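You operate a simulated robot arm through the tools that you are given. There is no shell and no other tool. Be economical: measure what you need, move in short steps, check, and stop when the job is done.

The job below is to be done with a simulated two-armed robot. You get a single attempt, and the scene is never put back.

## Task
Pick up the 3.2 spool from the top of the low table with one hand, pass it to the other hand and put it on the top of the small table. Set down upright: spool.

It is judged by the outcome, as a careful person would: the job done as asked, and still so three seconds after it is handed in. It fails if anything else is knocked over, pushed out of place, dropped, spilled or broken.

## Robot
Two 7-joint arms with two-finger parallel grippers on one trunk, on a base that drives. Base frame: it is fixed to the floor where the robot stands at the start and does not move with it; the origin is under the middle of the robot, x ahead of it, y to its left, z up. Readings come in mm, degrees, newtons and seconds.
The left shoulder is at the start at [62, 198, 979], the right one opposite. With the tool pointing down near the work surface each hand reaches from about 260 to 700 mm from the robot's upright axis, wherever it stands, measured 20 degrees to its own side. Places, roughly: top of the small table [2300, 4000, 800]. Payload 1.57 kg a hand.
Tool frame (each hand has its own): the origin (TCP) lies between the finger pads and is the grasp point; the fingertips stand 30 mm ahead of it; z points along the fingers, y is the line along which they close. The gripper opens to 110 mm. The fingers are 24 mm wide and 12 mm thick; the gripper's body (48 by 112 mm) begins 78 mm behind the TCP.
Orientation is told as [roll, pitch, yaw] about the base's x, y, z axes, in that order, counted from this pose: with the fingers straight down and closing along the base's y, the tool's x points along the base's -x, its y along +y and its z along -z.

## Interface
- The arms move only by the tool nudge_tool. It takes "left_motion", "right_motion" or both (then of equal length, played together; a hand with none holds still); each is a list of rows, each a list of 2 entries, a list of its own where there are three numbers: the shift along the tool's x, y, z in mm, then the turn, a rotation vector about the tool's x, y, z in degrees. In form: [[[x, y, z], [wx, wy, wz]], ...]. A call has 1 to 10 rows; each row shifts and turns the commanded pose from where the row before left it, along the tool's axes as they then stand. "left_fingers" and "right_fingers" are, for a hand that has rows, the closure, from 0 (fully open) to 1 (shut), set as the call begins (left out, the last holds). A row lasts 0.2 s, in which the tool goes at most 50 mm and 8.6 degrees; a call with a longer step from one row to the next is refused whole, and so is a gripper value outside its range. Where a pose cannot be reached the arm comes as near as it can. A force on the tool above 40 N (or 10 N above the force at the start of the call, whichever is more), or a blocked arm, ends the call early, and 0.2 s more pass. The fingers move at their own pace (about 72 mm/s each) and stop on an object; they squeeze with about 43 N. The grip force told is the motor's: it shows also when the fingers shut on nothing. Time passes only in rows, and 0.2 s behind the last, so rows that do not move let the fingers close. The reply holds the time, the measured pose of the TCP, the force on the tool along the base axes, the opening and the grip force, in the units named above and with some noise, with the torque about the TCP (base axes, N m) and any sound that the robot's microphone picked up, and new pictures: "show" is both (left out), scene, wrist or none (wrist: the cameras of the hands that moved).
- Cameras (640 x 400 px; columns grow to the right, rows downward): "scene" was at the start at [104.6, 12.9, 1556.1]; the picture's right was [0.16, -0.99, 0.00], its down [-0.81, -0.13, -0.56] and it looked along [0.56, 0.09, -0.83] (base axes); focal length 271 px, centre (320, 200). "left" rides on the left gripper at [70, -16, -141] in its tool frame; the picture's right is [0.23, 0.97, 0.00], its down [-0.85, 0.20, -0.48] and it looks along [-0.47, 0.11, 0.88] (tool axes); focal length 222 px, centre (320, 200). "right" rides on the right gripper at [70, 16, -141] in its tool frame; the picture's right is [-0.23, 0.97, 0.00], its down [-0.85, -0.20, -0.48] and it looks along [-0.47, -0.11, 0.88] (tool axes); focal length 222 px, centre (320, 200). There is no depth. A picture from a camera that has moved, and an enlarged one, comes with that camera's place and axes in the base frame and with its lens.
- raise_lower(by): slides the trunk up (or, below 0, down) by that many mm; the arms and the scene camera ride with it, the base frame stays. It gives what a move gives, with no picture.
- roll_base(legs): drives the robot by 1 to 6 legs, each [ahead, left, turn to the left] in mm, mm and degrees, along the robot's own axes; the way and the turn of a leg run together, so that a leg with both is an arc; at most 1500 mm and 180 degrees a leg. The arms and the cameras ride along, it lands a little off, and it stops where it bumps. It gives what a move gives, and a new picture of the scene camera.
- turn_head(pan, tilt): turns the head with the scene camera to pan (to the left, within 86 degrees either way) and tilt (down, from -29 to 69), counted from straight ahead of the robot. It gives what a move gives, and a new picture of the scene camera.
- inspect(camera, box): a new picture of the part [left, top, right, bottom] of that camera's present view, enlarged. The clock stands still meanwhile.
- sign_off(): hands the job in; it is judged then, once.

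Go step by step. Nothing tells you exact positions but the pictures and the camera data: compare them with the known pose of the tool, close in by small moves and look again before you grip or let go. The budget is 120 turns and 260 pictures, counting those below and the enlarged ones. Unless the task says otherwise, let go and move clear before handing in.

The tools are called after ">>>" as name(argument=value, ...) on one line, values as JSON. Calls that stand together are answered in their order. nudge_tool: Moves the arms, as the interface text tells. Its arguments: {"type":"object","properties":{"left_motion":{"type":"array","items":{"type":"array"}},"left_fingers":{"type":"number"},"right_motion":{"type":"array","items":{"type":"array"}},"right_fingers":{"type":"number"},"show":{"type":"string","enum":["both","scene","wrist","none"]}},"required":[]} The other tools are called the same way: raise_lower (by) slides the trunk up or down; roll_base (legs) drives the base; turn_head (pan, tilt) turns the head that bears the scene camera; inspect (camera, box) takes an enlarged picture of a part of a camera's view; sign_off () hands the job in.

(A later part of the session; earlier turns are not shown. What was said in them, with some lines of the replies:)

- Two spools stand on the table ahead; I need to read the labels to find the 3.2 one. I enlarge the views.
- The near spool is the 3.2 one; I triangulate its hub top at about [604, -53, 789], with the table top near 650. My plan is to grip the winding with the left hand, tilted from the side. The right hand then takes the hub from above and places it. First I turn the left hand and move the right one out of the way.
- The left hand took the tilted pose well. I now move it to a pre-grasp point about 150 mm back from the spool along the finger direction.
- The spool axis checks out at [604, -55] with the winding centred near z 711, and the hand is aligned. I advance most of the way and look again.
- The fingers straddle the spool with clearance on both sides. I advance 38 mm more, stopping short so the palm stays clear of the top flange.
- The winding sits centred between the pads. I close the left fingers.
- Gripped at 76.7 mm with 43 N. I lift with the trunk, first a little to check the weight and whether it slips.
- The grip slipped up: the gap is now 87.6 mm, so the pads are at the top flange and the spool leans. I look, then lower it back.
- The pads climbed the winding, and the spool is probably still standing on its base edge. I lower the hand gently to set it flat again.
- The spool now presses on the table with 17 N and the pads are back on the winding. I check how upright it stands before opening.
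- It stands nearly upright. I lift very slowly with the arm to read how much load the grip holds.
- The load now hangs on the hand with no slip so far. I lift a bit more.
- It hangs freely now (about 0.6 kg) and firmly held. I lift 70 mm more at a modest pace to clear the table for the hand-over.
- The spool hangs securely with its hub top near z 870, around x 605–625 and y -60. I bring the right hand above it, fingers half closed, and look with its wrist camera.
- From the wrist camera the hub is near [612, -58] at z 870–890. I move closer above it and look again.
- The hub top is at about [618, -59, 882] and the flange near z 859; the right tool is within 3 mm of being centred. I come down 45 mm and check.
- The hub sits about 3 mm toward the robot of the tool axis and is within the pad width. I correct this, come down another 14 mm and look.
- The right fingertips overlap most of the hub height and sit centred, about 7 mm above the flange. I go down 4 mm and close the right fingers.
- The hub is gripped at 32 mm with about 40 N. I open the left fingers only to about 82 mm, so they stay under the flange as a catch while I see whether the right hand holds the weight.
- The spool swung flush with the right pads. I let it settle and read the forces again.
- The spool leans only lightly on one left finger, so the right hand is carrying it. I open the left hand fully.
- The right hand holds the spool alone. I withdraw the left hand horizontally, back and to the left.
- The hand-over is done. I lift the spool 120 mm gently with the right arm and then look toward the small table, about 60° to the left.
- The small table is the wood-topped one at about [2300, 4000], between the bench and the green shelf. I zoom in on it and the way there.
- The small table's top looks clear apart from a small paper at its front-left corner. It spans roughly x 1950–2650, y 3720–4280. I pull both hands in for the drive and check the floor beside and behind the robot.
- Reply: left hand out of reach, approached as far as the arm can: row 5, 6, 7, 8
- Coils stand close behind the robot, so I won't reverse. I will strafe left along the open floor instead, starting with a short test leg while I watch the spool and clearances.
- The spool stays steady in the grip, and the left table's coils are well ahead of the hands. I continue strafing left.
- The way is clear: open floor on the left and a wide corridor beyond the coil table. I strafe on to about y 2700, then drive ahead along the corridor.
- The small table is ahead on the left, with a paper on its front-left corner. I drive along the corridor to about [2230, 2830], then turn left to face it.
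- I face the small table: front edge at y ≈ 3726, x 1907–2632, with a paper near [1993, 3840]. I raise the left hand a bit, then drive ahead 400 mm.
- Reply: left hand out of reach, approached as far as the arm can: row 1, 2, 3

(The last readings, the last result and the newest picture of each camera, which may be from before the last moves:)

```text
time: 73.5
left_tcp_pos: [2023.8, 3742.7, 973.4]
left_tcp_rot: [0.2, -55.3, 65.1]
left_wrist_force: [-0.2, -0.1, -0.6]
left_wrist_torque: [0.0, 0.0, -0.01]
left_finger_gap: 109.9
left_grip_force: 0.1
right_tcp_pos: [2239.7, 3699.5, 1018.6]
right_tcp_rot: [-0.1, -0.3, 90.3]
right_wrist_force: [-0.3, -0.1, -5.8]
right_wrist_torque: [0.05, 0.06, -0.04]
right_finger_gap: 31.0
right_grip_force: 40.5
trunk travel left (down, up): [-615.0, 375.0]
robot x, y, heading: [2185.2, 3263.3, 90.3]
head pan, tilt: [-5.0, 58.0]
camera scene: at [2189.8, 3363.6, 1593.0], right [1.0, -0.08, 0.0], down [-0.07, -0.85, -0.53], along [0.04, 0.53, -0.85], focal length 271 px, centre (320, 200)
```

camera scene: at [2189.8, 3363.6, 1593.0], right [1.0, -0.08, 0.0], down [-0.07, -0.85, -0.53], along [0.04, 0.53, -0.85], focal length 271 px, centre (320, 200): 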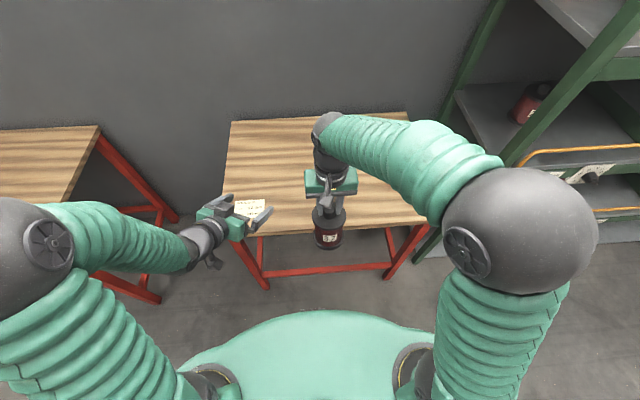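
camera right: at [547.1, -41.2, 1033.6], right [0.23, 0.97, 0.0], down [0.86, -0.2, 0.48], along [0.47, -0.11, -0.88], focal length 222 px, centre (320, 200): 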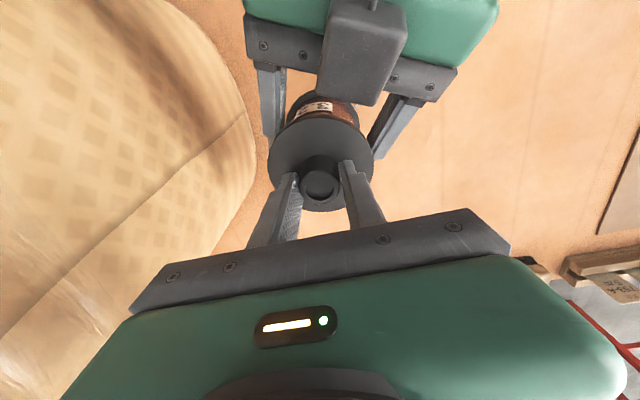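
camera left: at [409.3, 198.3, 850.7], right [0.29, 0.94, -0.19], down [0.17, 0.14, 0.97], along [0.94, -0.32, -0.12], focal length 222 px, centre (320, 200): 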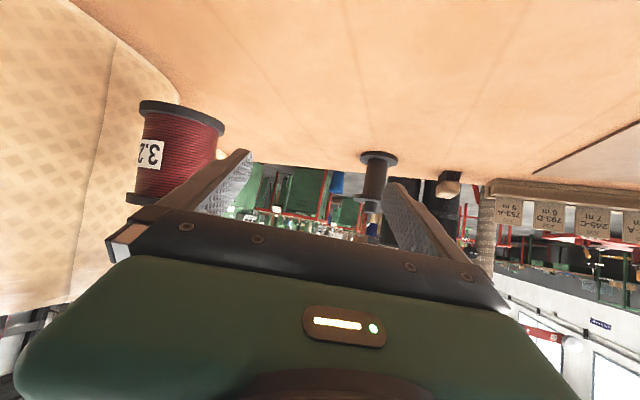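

I extend the right arm 175 mm forward so that the spool is above the table top, and check the tilt of the spool.

>>> nudge_tool(right_motion=[[[-10, 0, 0], [0, 0, 0]], [[-20, 0, 0], [0, 0, 0]], [[-25, 0, 0], [0, 0, 0]], [[-30, 0, 0], [0, 0, 0]], [[-30, 0, 0], [0, 0, 0]], [[-30, 0, 0], [0, 0, 0]], [[-20, 0, 0], [0, 0, 0]], [[-10, 0, 0], [0, 0, 0]]])

>>> inspect(camera="scene", box=[260, 120, 420, 220])

>>> inspect(camera="left", box=[0, 0, 640, 400])

```text
time: 75.3
left_tcp_pos: [2023.5, 3742.6, 973.6]
left_tcp_rot: [0.1, -55.3, 65.2]
left_wrist_force: [-0.4, -0.5, 0.5]
left_wrist_torque: [-0.01, -0.04, -0.02]
left_finger_gap: 110.0
left_grip_force: 0.1
right_tcp_pos: [2238.9, 3874.8, 1020.8]
right_tcp_rot: [-0.1, -0.3, 90.3]
right_wrist_force: [-0.2, -0.3, -5.2]
right_wrist_torque: [0.04, 0.01, -0.02]
right_finger_gap: 31.4
right_grip_force: 39.9
trunk travel left (down, up): [-615.0, 375.0]
robot x, y, heading: [2187.0, 3261.0, 90.3]
head pan, tilt: [-5.0, 58.0]
camera scene: at [2189.8, 3365.1, 1592.9], right [1.0, -0.08, 0.0], down [-0.07, -0.85, -0.53], along [0.04, 0.53, -0.85], focal length 271 px, centre (320, 200)
camera right: at [2221.7, 3805.3, 1159.7], right [-0.97, 0.22, 0.0], down [0.19, 0.85, 0.48], along [0.11, 0.47, -0.88], focal length 222 px, centre (320, 200)
```

scene: 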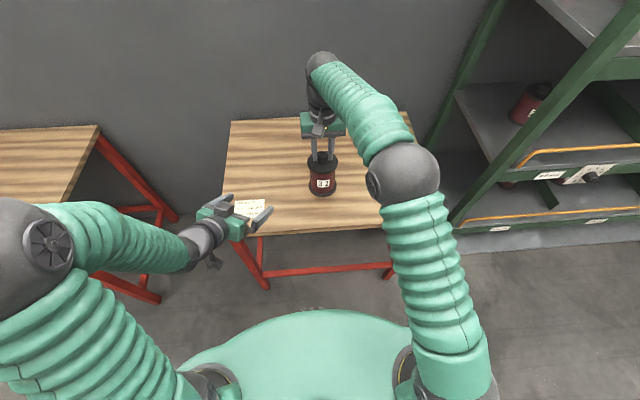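
right: 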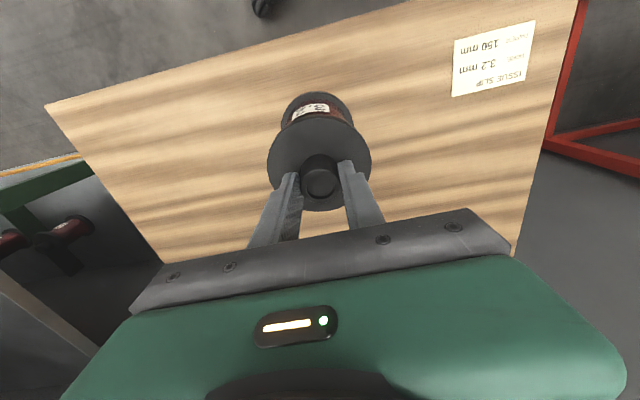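

```text
4.00 times, centred on (340, 170) of scene
camera zoom: at [2189.8, 3365.1, 1592.9], right [1.0, -0.08, 0.0], down [-0.07, -0.85, -0.53], along [0.04, 0.53, -0.85], focal length 1084 px, centre (240, 320)
```

zoom: 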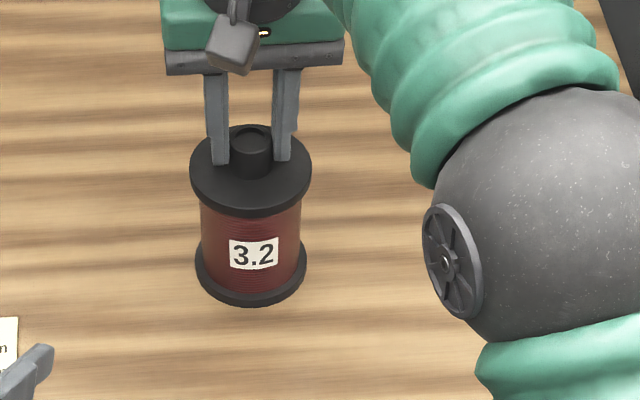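

```text
1.00 times, centred on (320, 200) of left (not enlarged: the box is as wide or as high as the picture)
camera zoom: at [1973.3, 3593.5, 995.8], right [-0.94, 0.29, -0.19], down [-0.14, 0.17, 0.98], along [0.31, 0.94, -0.12], focal length 222 px, centre (320, 200)
```

zoom: 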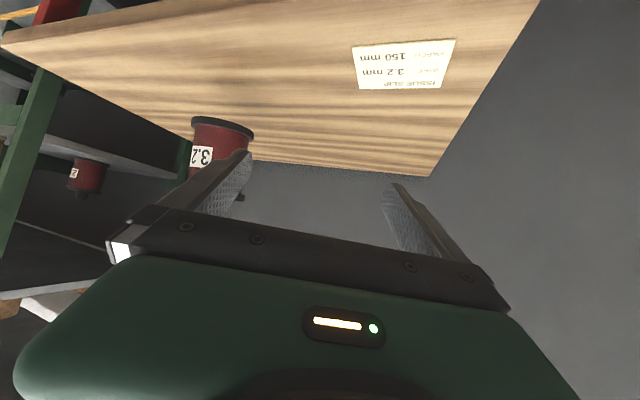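

The spool is over clear table top at about [2239, 3875] and nearly upright. I lower it 55 mm, then check the remaining gap.

>>> nudge_tool(right_motion=[[[0, 0, 8], [0, 0, 0]], [[0, 0, 15], [0, 0, 0]], [[0, 0, 15], [0, 0, 0]], [[0, 0, 11], [0, 0, 0]], [[0, 0, 6], [0, 0, 0]], [[0, 0, 0], [0, 0, 0]]], left_motion=[[[0, 25, 0], [0, 0, 0]], [[0, 25, 0], [0, 0, 0]], [[0, 25, 0], [0, 0, 0]], [[0, 25, 0], [0, 0, 0]], [[0, 0, 0], [0, 0, 0]], [[0, 0, 0], [0, 0, 0]]])

>>> inspect(camera="scene", box=[260, 120, 420, 220])

>>> inspect(camera="left", box=[60, 20, 300, 220])

```text
time: 76.7
left_tcp_pos: [1932.5, 3784.1, 972.8]
left_tcp_rot: [0.1, -55.3, 65.0]
left_wrist_force: [-0.3, 0.5, 1.1]
left_wrist_torque: [0.0, 0.01, 0.03]
left_finger_gap: 109.9
left_grip_force: 0.1
right_tcp_pos: [2238.7, 3876.1, 963.9]
right_tcp_rot: [0.0, -0.3, 90.3]
right_wrist_force: [0.4, -0.2, -4.9]
right_wrist_torque: [0.05, 0.04, -0.02]
right_finger_gap: 31.2
right_grip_force: 39.8
trunk travel left (down, up): [-615.0, 375.0]
robot x, y, heading: [2183.6, 3263.3, 90.3]
head pan, tilt: [-5.0, 58.0]
camera scene: at [2189.5, 3364.9, 1592.9], right [1.0, -0.08, 0.0], down [-0.07, -0.85, -0.53], along [0.04, 0.53, -0.85], focal length 271 px, centre (320, 200)
camera right: at [2221.8, 3806.0, 1103.0], right [-0.97, 0.22, 0.0], down [0.19, 0.85, 0.48], along [0.11, 0.47, -0.88], focal length 222 px, centre (320, 200)
camera left: at [1882.0, 3633.9, 994.5], right [-0.94, 0.29, -0.19], down [-0.14, 0.17, 0.98], along [0.31, 0.94, -0.12], focal length 222 px, centre (320, 200)
```

scene: 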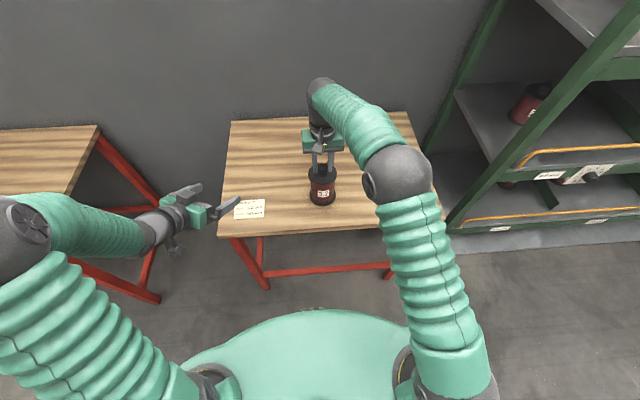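
right: 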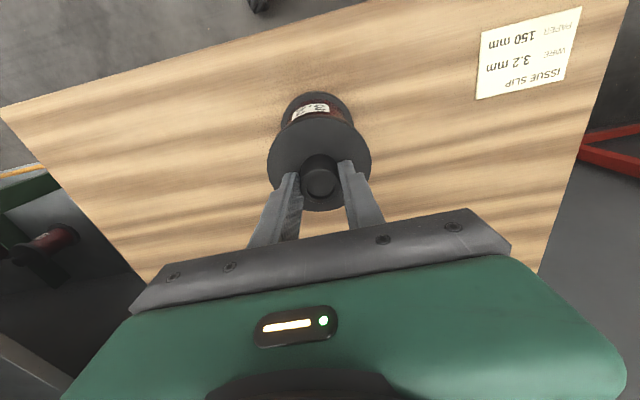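
left: 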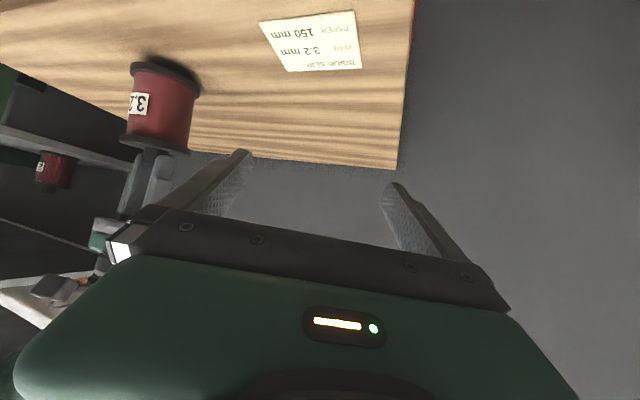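

```text
4.00 times, centred on (340, 170) of scene
camera zoom: at [2189.5, 3364.9, 1592.9], right [1.0, -0.08, 0.0], down [-0.07, -0.85, -0.53], along [0.04, 0.53, -0.85], focal length 1084 px, centre (240, 320)
```

zoom: 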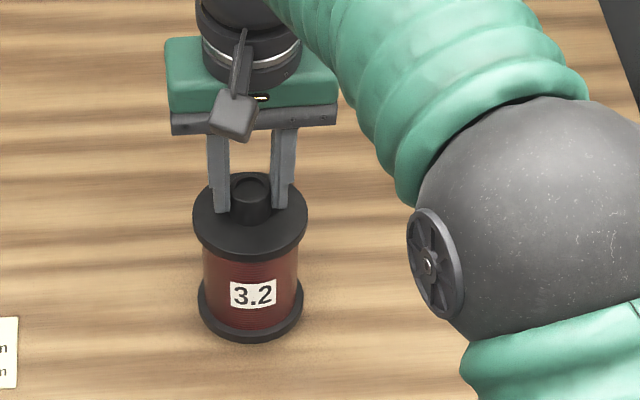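

```text
2.00 times, centred on (180, 120) of left
camera zoom: at [1882.0, 3633.9, 994.5], right [-0.94, 0.29, -0.19], down [-0.14, 0.17, 0.98], along [0.31, 0.94, -0.12], focal length 444 px, centre (600, 360)
```

zoom: 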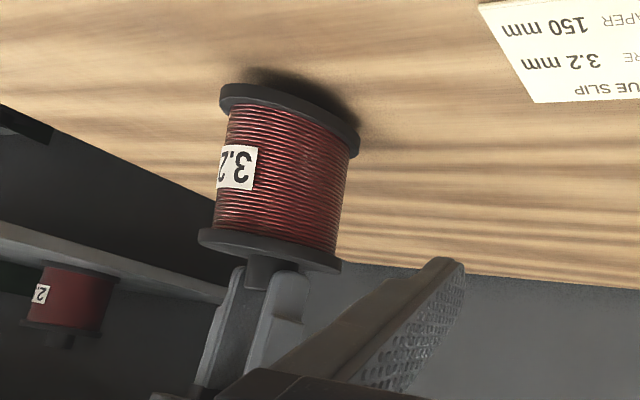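

The base is close above the table with its shadow nearly touching. I lower in small steps and watch the force.

>>> nudge_tool(right_motion=[[[0, 0, 2], [0, 0, 0]], [[0, 0, 2], [0, 0, 0]], [[0, 0, 2], [0, 0, 0]], [[0, 0, 0], [0, 0, 0]]], show="none")

>>> inspect(camera="left", box=[120, 40, 240, 140])

```text
time: 77.7
left_tcp_pos: [1932.5, 3782.6, 972.2]
left_tcp_rot: [0.1, -55.4, 65.1]
left_wrist_force: [-0.5, 0.4, -0.5]
left_wrist_torque: [0.0, 0.01, -0.03]
left_finger_gap: 109.8
left_grip_force: 0.1
right_tcp_pos: [2238.5, 3874.8, 957.4]
right_tcp_rot: [0.0, -0.3, 90.3]
right_wrist_force: [-0.4, 0.5, -5.5]
right_wrist_torque: [0.05, 0.01, 0.02]
right_finger_gap: 31.2
right_grip_force: 40.1
trunk travel left (down, up): [-615.0, 375.0]
robot x, y, heading: [2181.2, 3256.2, 90.4]
head pan, tilt: [-5.0, 58.0]
```

```text
4.00 times, centred on (180, 90) of left
camera zoom: at [1881.9, 3633.9, 994.4], right [-0.94, 0.29, -0.19], down [-0.14, 0.17, 0.98], along [0.31, 0.94, -0.12], focal length 888 px, centre (880, 640)
```

zoom: 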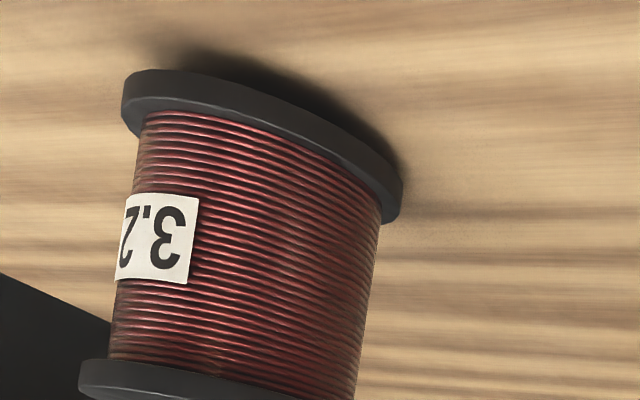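

A small gap remains. I continue in 2 mm steps.

>>> nudge_tool(right_motion=[[[0, 0, 1.5], [0, 0, 0]], [[0, 0, 1.5], [0, 0, 0]], [[0, 0, 0], [0, 0, 0]]], show="none")

>>> nudge_tool(right_motion=[[[0, 0, 1.5], [0, 0, 0]], [[0, 0, 0], [0, 0, 0]]], show="none")

>>> inspect(camera="left", box=[120, 40, 240, 140])

```text
time: 78.5
left_tcp_pos: [1931.6, 3784.0, 973.1]
left_tcp_rot: [0.0, -55.2, 65.2]
left_wrist_force: [-0.4, 0.0, 0.7]
left_wrist_torque: [0.0, 0.01, 0.0]
left_finger_gap: 110.0
left_grip_force: 0.1
right_tcp_pos: [2239.6, 3873.5, 955.0]
right_tcp_rot: [-0.1, -0.1, 90.4]
right_wrist_force: [-0.4, -0.2, -6.0]
right_wrist_torque: [0.02, -0.03, 0.01]
right_finger_gap: 31.0
right_grip_force: 39.7
trunk travel left (down, up): [-615.0, 375.0]
robot x, y, heading: [2183.7, 3258.7, 90.3]
head pan, tilt: [-5.0, 58.0]
```

```text
time: 79.1
left_tcp_pos: [1932.5, 3783.6, 971.6]
left_tcp_rot: [0.1, -55.4, 65.2]
left_wrist_force: [0.1, 0.3, 1.2]
left_wrist_torque: [-0.02, 0.03, -0.03]
left_finger_gap: 110.1
left_grip_force: 0.2
right_tcp_pos: [2238.5, 3875.6, 954.6]
right_tcp_rot: [0.0, -0.2, 90.3]
right_wrist_force: [0.8, -0.2, -6.8]
right_wrist_torque: [0.04, 0.02, 0.0]
right_finger_gap: 31.1
right_grip_force: 40.0
trunk travel left (down, up): [-615.0, 375.0]
robot x, y, heading: [2185.1, 3259.9, 90.1]
head pan, tilt: [-5.0, 58.0]
```

```text
4.00 times, centred on (180, 90) of left
camera zoom: at [1881.9, 3633.9, 994.4], right [-0.94, 0.29, -0.19], down [-0.14, 0.17, 0.98], along [0.31, 0.94, -0.12], focal length 888 px, centre (880, 640)
```

zoom: 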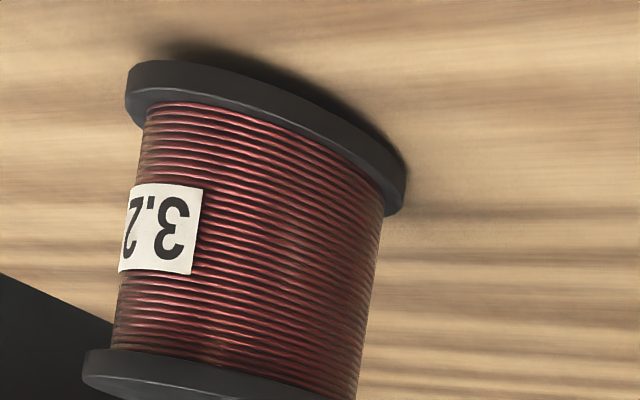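

No contact yet; I continue down in small steps.

>>> nudge_tool(right_motion=[[[0, 0, 1.5], [0, 0, 0]], [[0, 0, 1.5], [0, 0, 0]], [[0, 0, 0], [0, 0, 0]]], show="none")

>>> inspect(camera="left", box=[120, 40, 240, 140])

```text
time: 79.9
left_tcp_pos: [1932.0, 3783.1, 972.8]
left_tcp_rot: [0.1, -55.4, 65.1]
left_wrist_force: [-0.3, -0.3, -0.1]
left_wrist_torque: [-0.02, -0.04, -0.05]
left_finger_gap: 110.1
left_grip_force: 0.1
right_tcp_pos: [2238.7, 3875.2, 952.4]
right_tcp_rot: [-0.1, -0.4, 90.2]
right_wrist_force: [1.9, 1.0, 4.5]
right_wrist_torque: [0.5, -0.02, 0.0]
right_finger_gap: 30.8
right_grip_force: 40.1
trunk travel left (down, up): [-615.0, 375.0]
robot x, y, heading: [2186.0, 3262.6, 90.3]
head pan, tilt: [-5.0, 58.0]
```

```text
4.00 times, centred on (180, 90) of left
camera zoom: at [1881.8, 3633.1, 994.9], right [-0.94, 0.29, -0.19], down [-0.14, 0.17, 0.98], along [0.31, 0.94, -0.12], focal length 888 px, centre (880, 640)
```

zoom: 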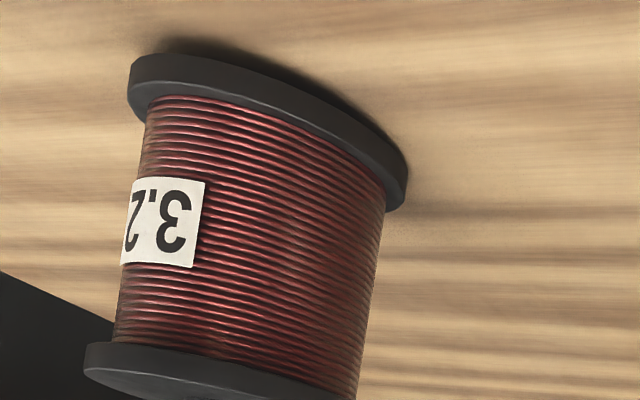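

The far edge of the base touched first (torque +0.5 Nm), so the spool leans about 3° away from the robot. I lift 4 mm, rotate the tool 3° to level it, and look.

>>> nudge_tool(right_motion=[[[0, 0, -2], [0, 0, 0]], [[0, 0, -2], [0, 0, 0]], [[0, 0, 0], [0, -1.5, 0]], [[0, 0, 0], [0, -1.5, 0]], [[0, 0, 0], [0, 0, 0]]], show="none")

>>> nudge_tool(right_motion=[[[0, 0, 1.5], [0, 0, 0]], [[0, 0, 1], [0, 0, 0]], [[0, 0, 0], [0, 0, 0]]], show="none")

>>> inspect(camera="left", box=[120, 40, 240, 140])

```text
time: 81.1
left_tcp_pos: [1930.9, 3783.0, 972.6]
left_tcp_rot: [0.1, -55.3, 65.2]
left_wrist_force: [0.1, -0.1, -0.1]
left_wrist_torque: [-0.02, -0.01, 0.01]
left_finger_gap: 109.9
left_grip_force: 0.1
right_tcp_pos: [2238.3, 3874.6, 953.9]
right_tcp_rot: [-0.1, -3.2, 90.3]
right_wrist_force: [-0.2, 0.7, -5.8]
right_wrist_torque: [0.03, 0.05, 0.03]
right_finger_gap: 31.6
right_grip_force: 40.2
trunk travel left (down, up): [-615.0, 375.0]
robot x, y, heading: [2187.2, 3258.9, 90.4]
head pan, tilt: [-5.0, 58.0]
```

```text
time: 81.9
left_tcp_pos: [1932.2, 3783.1, 972.9]
left_tcp_rot: [0.1, -55.3, 65.1]
left_wrist_force: [-0.1, 0.0, 0.0]
left_wrist_torque: [0.01, 0.0, -0.01]
left_finger_gap: 110.1
left_grip_force: 0.1
right_tcp_pos: [2237.6, 3874.3, 951.9]
right_tcp_rot: [-0.1, -3.2, 90.3]
right_wrist_force: [1.2, -0.1, -6.3]
right_wrist_torque: [0.03, 0.0, -0.02]
right_finger_gap: 31.3
right_grip_force: 39.3
trunk travel left (down, up): [-615.0, 375.0]
robot x, y, heading: [2183.2, 3263.4, 90.3]
head pan, tilt: [-5.0, 58.0]
```

```text
4.00 times, centred on (180, 90) of left
camera zoom: at [1881.9, 3633.9, 994.4], right [-0.94, 0.29, -0.19], down [-0.14, 0.17, 0.98], along [0.31, 0.94, -0.12], focal length 888 px, centre (880, 640)
```

zoom: 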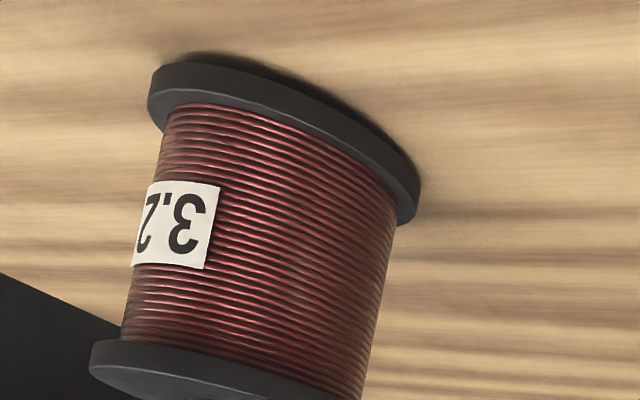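

The spool is more level now and not yet touching. I lower in 1 mm steps.

>>> nudge_tool(right_motion=[[[0, 0, 1.5], [0, 0, 0]], [[0, 0, 0], [0, 0, 0]]], show="none")

>>> nudge_tool(right_motion=[[[0, 0, 1], [0, 0, 0]], [[0, 0, 0], [0, 0, 0]]], show="none")

>>> inspect(camera="left", box=[120, 40, 240, 140])

```text
time: 82.5
left_tcp_pos: [1932.0, 3784.0, 972.3]
left_tcp_rot: [0.1, -55.3, 65.2]
left_wrist_force: [-0.3, 0.0, 0.1]
left_wrist_torque: [0.02, 0.0, 0.0]
left_finger_gap: 110.3
left_grip_force: 0.1
right_tcp_pos: [2238.6, 3875.5, 950.8]
right_tcp_rot: [-0.1, -3.3, 90.3]
right_wrist_force: [0.1, 0.2, -6.0]
right_wrist_torque: [0.02, -0.02, -0.02]
right_finger_gap: 31.3
right_grip_force: 39.9
trunk travel left (down, up): [-615.0, 375.0]
robot x, y, heading: [2183.9, 3257.4, 90.2]
head pan, tilt: [-5.0, 58.0]
```

```text
time: 83.1
left_tcp_pos: [1931.5, 3783.5, 972.1]
left_tcp_rot: [0.1, -55.3, 65.2]
left_wrist_force: [-1.1, 1.0, -0.1]
left_wrist_torque: [0.02, 0.01, 0.01]
left_finger_gap: 110.0
left_grip_force: 0.1
right_tcp_pos: [2238.4, 3875.4, 950.6]
right_tcp_rot: [-0.1, -3.4, 90.3]
right_wrist_force: [0.1, -0.2, -3.0]
right_wrist_torque: [0.09, -0.01, 0.02]
right_finger_gap: 31.2
right_grip_force: 40.5
trunk travel left (down, up): [-615.0, 375.0]
robot x, y, heading: [2187.1, 3259.4, 90.2]
head pan, tilt: [-5.0, 58.0]
```

```text
4.00 times, centred on (180, 90) of left
camera zoom: at [1881.8, 3633.7, 994.5], right [-0.94, 0.29, -0.19], down [-0.14, 0.17, 0.98], along [0.31, 0.94, -0.12], focal length 888 px, centre (880, 640)
```

zoom: 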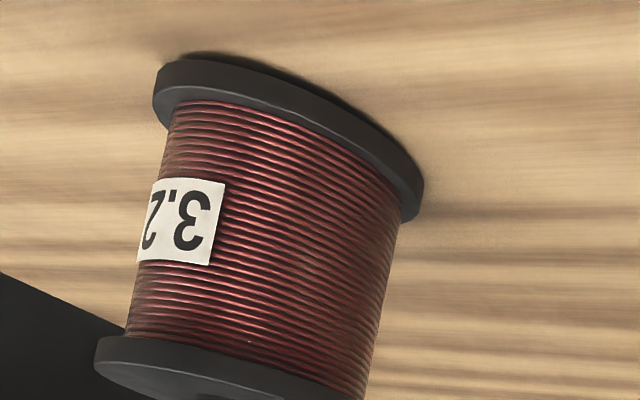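

First light contact (3 N). I press about 1.5 mm more so the base seats flat, then read the torque.

>>> nudge_tool(right_motion=[[[0, 0, 0.8], [0, 0, 0]], [[0, 0, 0], [0, 0, 0]], [[0, 0, 0], [0, 0, 0]]], show="none")

>>> inspect(camera="left", box=[120, 40, 240, 140])

>>> inspect(camera="scene", box=[280, 140, 360, 220])

```text
time: 83.9
left_tcp_pos: [1931.9, 3782.7, 972.8]
left_tcp_rot: [0.2, -55.2, 65.1]
left_wrist_force: [-0.5, 0.3, -0.1]
left_wrist_torque: [0.01, 0.01, -0.01]
left_finger_gap: 109.8
left_grip_force: 0.0
right_tcp_pos: [2238.3, 3875.6, 949.2]
right_tcp_rot: [-0.1, -3.3, 90.3]
right_wrist_force: [-0.7, -0.7, 1.4]
right_wrist_torque: [0.3, 0.13, 0.01]
right_finger_gap: 31.5
right_grip_force: 40.2
trunk travel left (down, up): [-615.0, 375.0]
robot x, y, heading: [2185.4, 3261.2, 90.0]
head pan, tilt: [-5.0, 58.0]
```

```text
4.00 times, centred on (180, 90) of left
camera zoom: at [1881.7, 3633.2, 994.7], right [-0.94, 0.29, -0.19], down [-0.14, 0.17, 0.98], along [0.31, 0.94, -0.12], focal length 888 px, centre (880, 640)
```

zoom: 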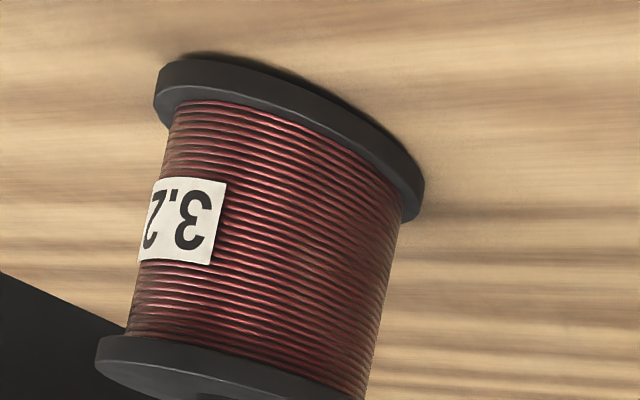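

```text
5.00 times, centred on (320, 180) of scene
camera zoom: at [2188.9, 3363.2, 1593.1], right [1.0, -0.08, 0.0], down [-0.07, -0.85, -0.53], along [0.04, 0.53, -0.85], focal length 1354 px, centre (320, 300)
```

zoom: 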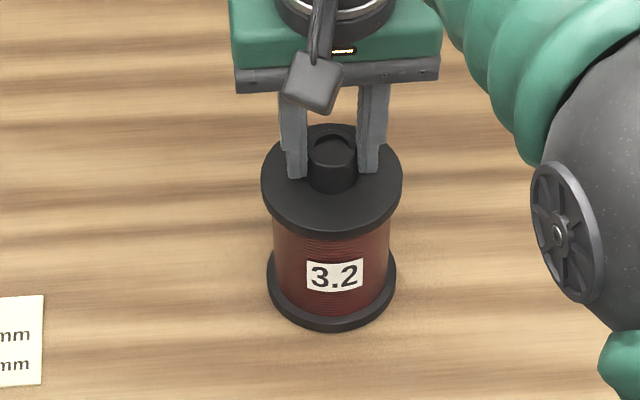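

It still touches at the far edge. I ease off 1.5 mm, rotate another 1.5° and lower again.

>>> nudge_tool(right_motion=[[[0, 0, -1.5], [0, 0, 0]], [[0, 0, 0], [0, -1.5, 0]], [[0, 0, 1.2], [0, 0, 0]], [[0, 0, 0], [0, 0, 0]]], show="none")

>>> nudge_tool(right_motion=[[[0, 0, 1], [0, 0, 0]], [[0, 0, 0], [0, 0, 0]]], show="none")

>>> nudge_tool(right_motion=[[[0, 0, 0.8], [0, 0, 0]], [[0, 0, 0], [0, 0, 0]]], show="none")

>>> inspect(camera="left", box=[120, 40, 240, 140])

```text
time: 84.9
left_tcp_pos: [1932.4, 3783.0, 972.9]
left_tcp_rot: [0.1, -55.3, 65.3]
left_wrist_force: [0.1, 0.8, -0.6]
left_wrist_torque: [0.02, -0.02, 0.04]
left_finger_gap: 109.9
left_grip_force: 0.0
right_tcp_pos: [2239.1, 3874.1, 950.0]
right_tcp_rot: [-0.1, -4.7, 90.2]
right_wrist_force: [0.0, 0.4, -4.3]
right_wrist_torque: [0.0, -0.01, 0.01]
right_finger_gap: 31.2
right_grip_force: 40.5
trunk travel left (down, up): [-615.0, 375.0]
robot x, y, heading: [2185.8, 3257.1, 90.4]
head pan, tilt: [-5.0, 58.0]
```

```text
time: 85.5
left_tcp_pos: [1932.7, 3783.2, 972.5]
left_tcp_rot: [0.3, -55.5, 65.1]
left_wrist_force: [0.4, 0.3, -0.1]
left_wrist_torque: [0.01, -0.03, 0.04]
left_finger_gap: 110.1
left_grip_force: 0.0
right_tcp_pos: [2239.2, 3874.7, 949.5]
right_tcp_rot: [-0.2, -4.8, 90.4]
right_wrist_force: [0.3, -1.3, -0.5]
right_wrist_torque: [0.02, -0.07, -0.03]
right_finger_gap: 31.0
right_grip_force: 40.8
trunk travel left (down, up): [-615.0, 375.0]
robot x, y, heading: [2181.6, 3257.9, 90.1]
head pan, tilt: [-5.0, 58.0]
```

```text
time: 86.1
left_tcp_pos: [1932.0, 3782.1, 973.4]
left_tcp_rot: [0.1, -55.4, 65.1]
left_wrist_force: [0.2, 0.1, -0.3]
left_wrist_torque: [0.0, 0.03, -0.03]
left_finger_gap: 110.0
left_grip_force: 0.1
right_tcp_pos: [2238.4, 3874.8, 949.8]
right_tcp_rot: [-0.2, -4.9, 90.4]
right_wrist_force: [1.9, -2.8, 4.8]
right_wrist_torque: [0.07, -0.11, -0.03]
right_finger_gap: 31.2
right_grip_force: 39.9
trunk travel left (down, up): [-615.0, 375.0]
robot x, y, heading: [2185.4, 3262.0, 90.1]
head pan, tilt: [-5.0, 58.0]
```

```text
4.00 times, centred on (180, 90) of left
camera zoom: at [1882.0, 3632.5, 995.1], right [-0.94, 0.29, -0.19], down [-0.14, 0.17, 0.98], along [0.31, 0.94, -0.12], focal length 888 px, centre (880, 640)
```

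zoom: 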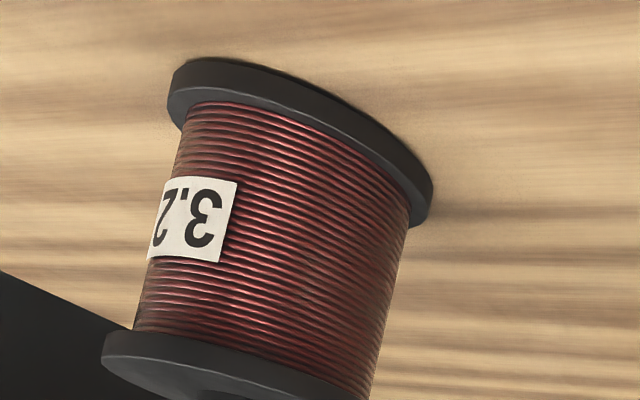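

The base now sits flat: 10 N of contact with almost no torque, and no gap in the picture. I open the right hand.

>>> nudge_tool(right_motion=[[[0, 0, 0], [0, 0, 0]], [[0, 0, 0], [0, 0, 0]], [[0, 0, 0], [0, 0, 0]], [[0, 0, 0], [0, 0, 0]]], right_fingers=0.3, show="wrist")

>>> inspect(camera="scene", box=[280, 140, 360, 220])

```text
time: 87.1
left_tcp_pos: [1932.4, 3783.1, 972.8]
left_tcp_rot: [0.1, -55.3, 65.2]
left_wrist_force: [0.2, 0.3, 0.2]
left_wrist_torque: [-0.01, -0.03, -0.01]
left_finger_gap: 110.2
left_grip_force: 0.1
right_tcp_pos: [2238.5, 3876.9, 948.0]
right_tcp_rot: [0.0, -4.8, 90.4]
right_wrist_force: [0.7, 0.3, 0.1]
right_wrist_torque: [0.0, 0.04, -0.01]
right_finger_gap: 77.0
right_grip_force: 0.1
trunk travel left (down, up): [-615.0, 375.0]
robot x, y, heading: [2182.5, 3260.4, 90.3]
head pan, tilt: [-5.0, 58.0]
camera right: at [2221.4, 3794.8, 1081.9], right [-0.98, 0.22, 0.02], down [0.19, 0.81, 0.55], along [0.11, 0.54, -0.84], focal length 222 px, centre (320, 200)
```

right: 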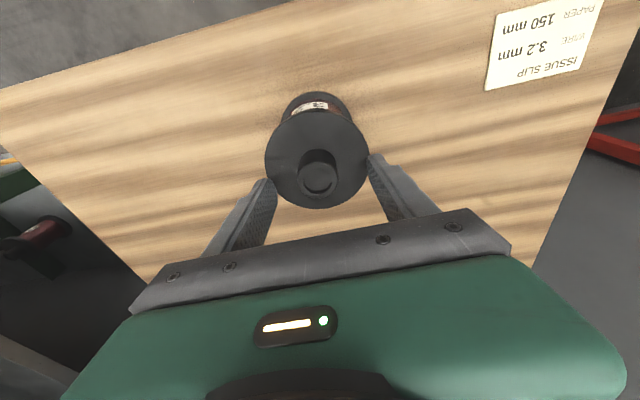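

```text
5.00 times, centred on (320, 180) of scene
camera zoom: at [2189.0, 3363.7, 1593.0], right [1.0, -0.08, 0.0], down [-0.07, -0.85, -0.53], along [0.04, 0.53, -0.85], focal length 1354 px, centre (320, 300)
```

zoom: 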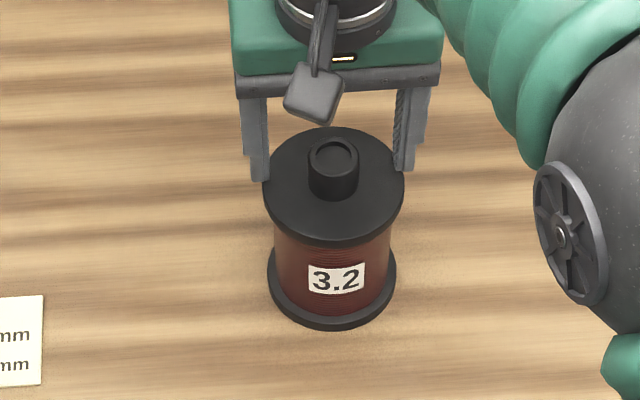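

The spool stands upright and free on the small table. I raise the right hand straight up and clear.

>>> nudge_tool(right_motion=[[[0, 0, -10], [0, 0, 0]], [[0, 0, -20], [0, 0, 0]], [[0, 0, -30], [0, 0, 0]], [[0, 0, -40], [0, 0, 0]], [[0, 0, -40], [0, 0, 0]], [[30, 0, 0], [0, 0, 0]], [[40, 0, 0], [0, 0, 0]], [[40, 0, 0], [0, 0, 0]]])

>>> inspect(camera="scene", box=[220, 100, 420, 240])

>>> inspect(camera="left", box=[60, 20, 300, 220])

```text
time: 88.9
left_tcp_pos: [1931.5, 3782.2, 973.3]
left_tcp_rot: [0.2, -55.4, 65.1]
left_wrist_force: [0.5, -0.3, -0.3]
left_wrist_torque: [0.01, 0.0, -0.03]
left_finger_gap: 110.1
left_grip_force: 0.0
right_tcp_pos: [2237.9, 3751.2, 1079.2]
right_tcp_rot: [0.0, -4.8, 90.2]
right_wrist_force: [-0.1, 0.2, 0.1]
right_wrist_torque: [0.04, 0.02, 0.03]
right_finger_gap: 76.9
right_grip_force: 0.1
trunk travel left (down, up): [-615.0, 375.0]
robot x, y, heading: [2188.2, 3259.5, 90.4]
head pan, tilt: [-5.0, 58.0]
camera scene: at [2189.5, 3360.4, 1593.2], right [1.0, -0.08, 0.0], down [-0.07, -0.85, -0.53], along [0.04, 0.53, -0.85], focal length 271 px, centre (320, 200)
camera right: at [2221.3, 3670.7, 1212.7], right [-0.97, 0.22, 0.02], down [0.19, 0.81, 0.55], along [0.11, 0.54, -0.84], focal length 222 px, centre (320, 200)
```

scene: 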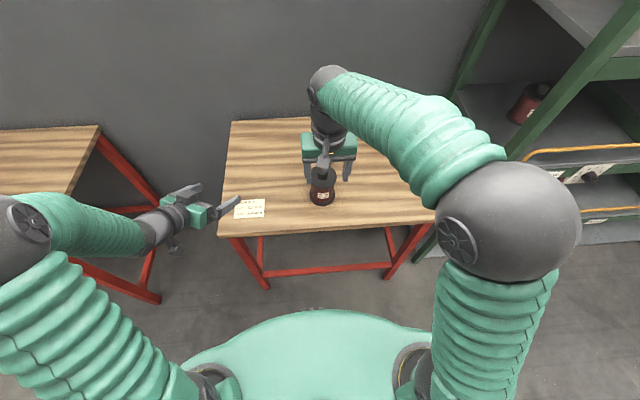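
right: 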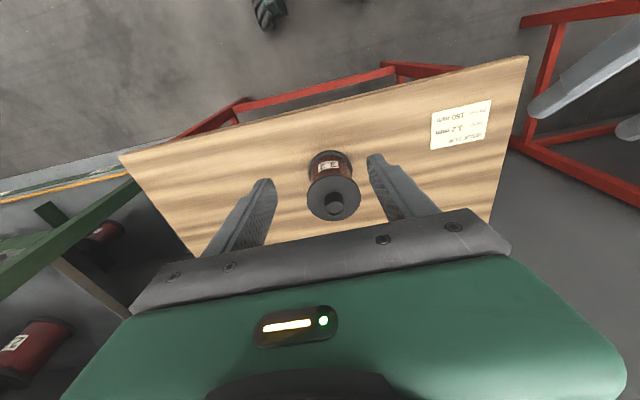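

```text
2.86 times, centred on (320, 170) of scene
camera zoom: at [2189.5, 3360.4, 1593.2], right [1.0, -0.08, 0.0], down [-0.07, -0.85, -0.53], along [0.04, 0.53, -0.85], focal length 774 px, centre (320, 286)
```

zoom: 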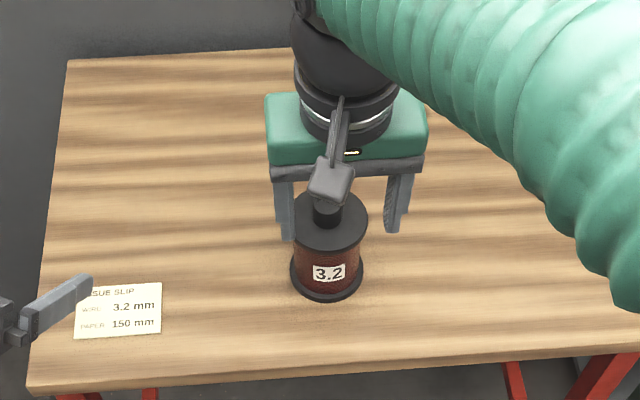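

```text
2.00 times, centred on (180, 120) of left
camera zoom: at [1882.0, 3632.1, 995.2], right [-0.94, 0.29, -0.18], down [-0.14, 0.17, 0.98], along [0.31, 0.94, -0.12], focal length 444 px, centre (600, 360)
```

zoom: 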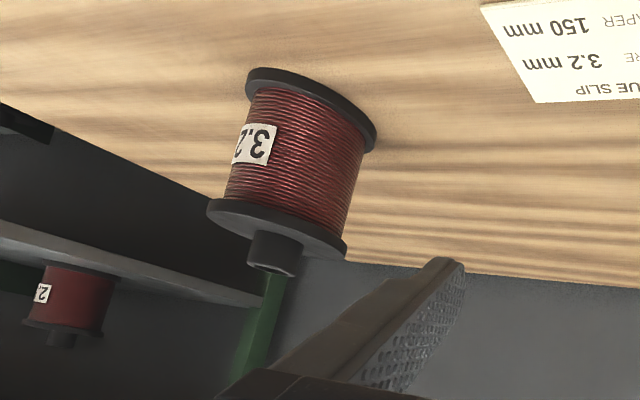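

The spool stands upright on the small table, both hands are clear of it, and the slip lies where it was. I hand the job in.

>>> sign_off()

```text
The job is handed in.
```

The 3.2 spool is standing upright on top of the small table. The left hand picked it up, passed it to the right hand, and the right hand set it down; both hands are now clear.

On the first lift the left hand's grip slipped and the spool leaned. I set it back down on the low table and lifted it again more slowly. I saw nothing else moved or knocked over.
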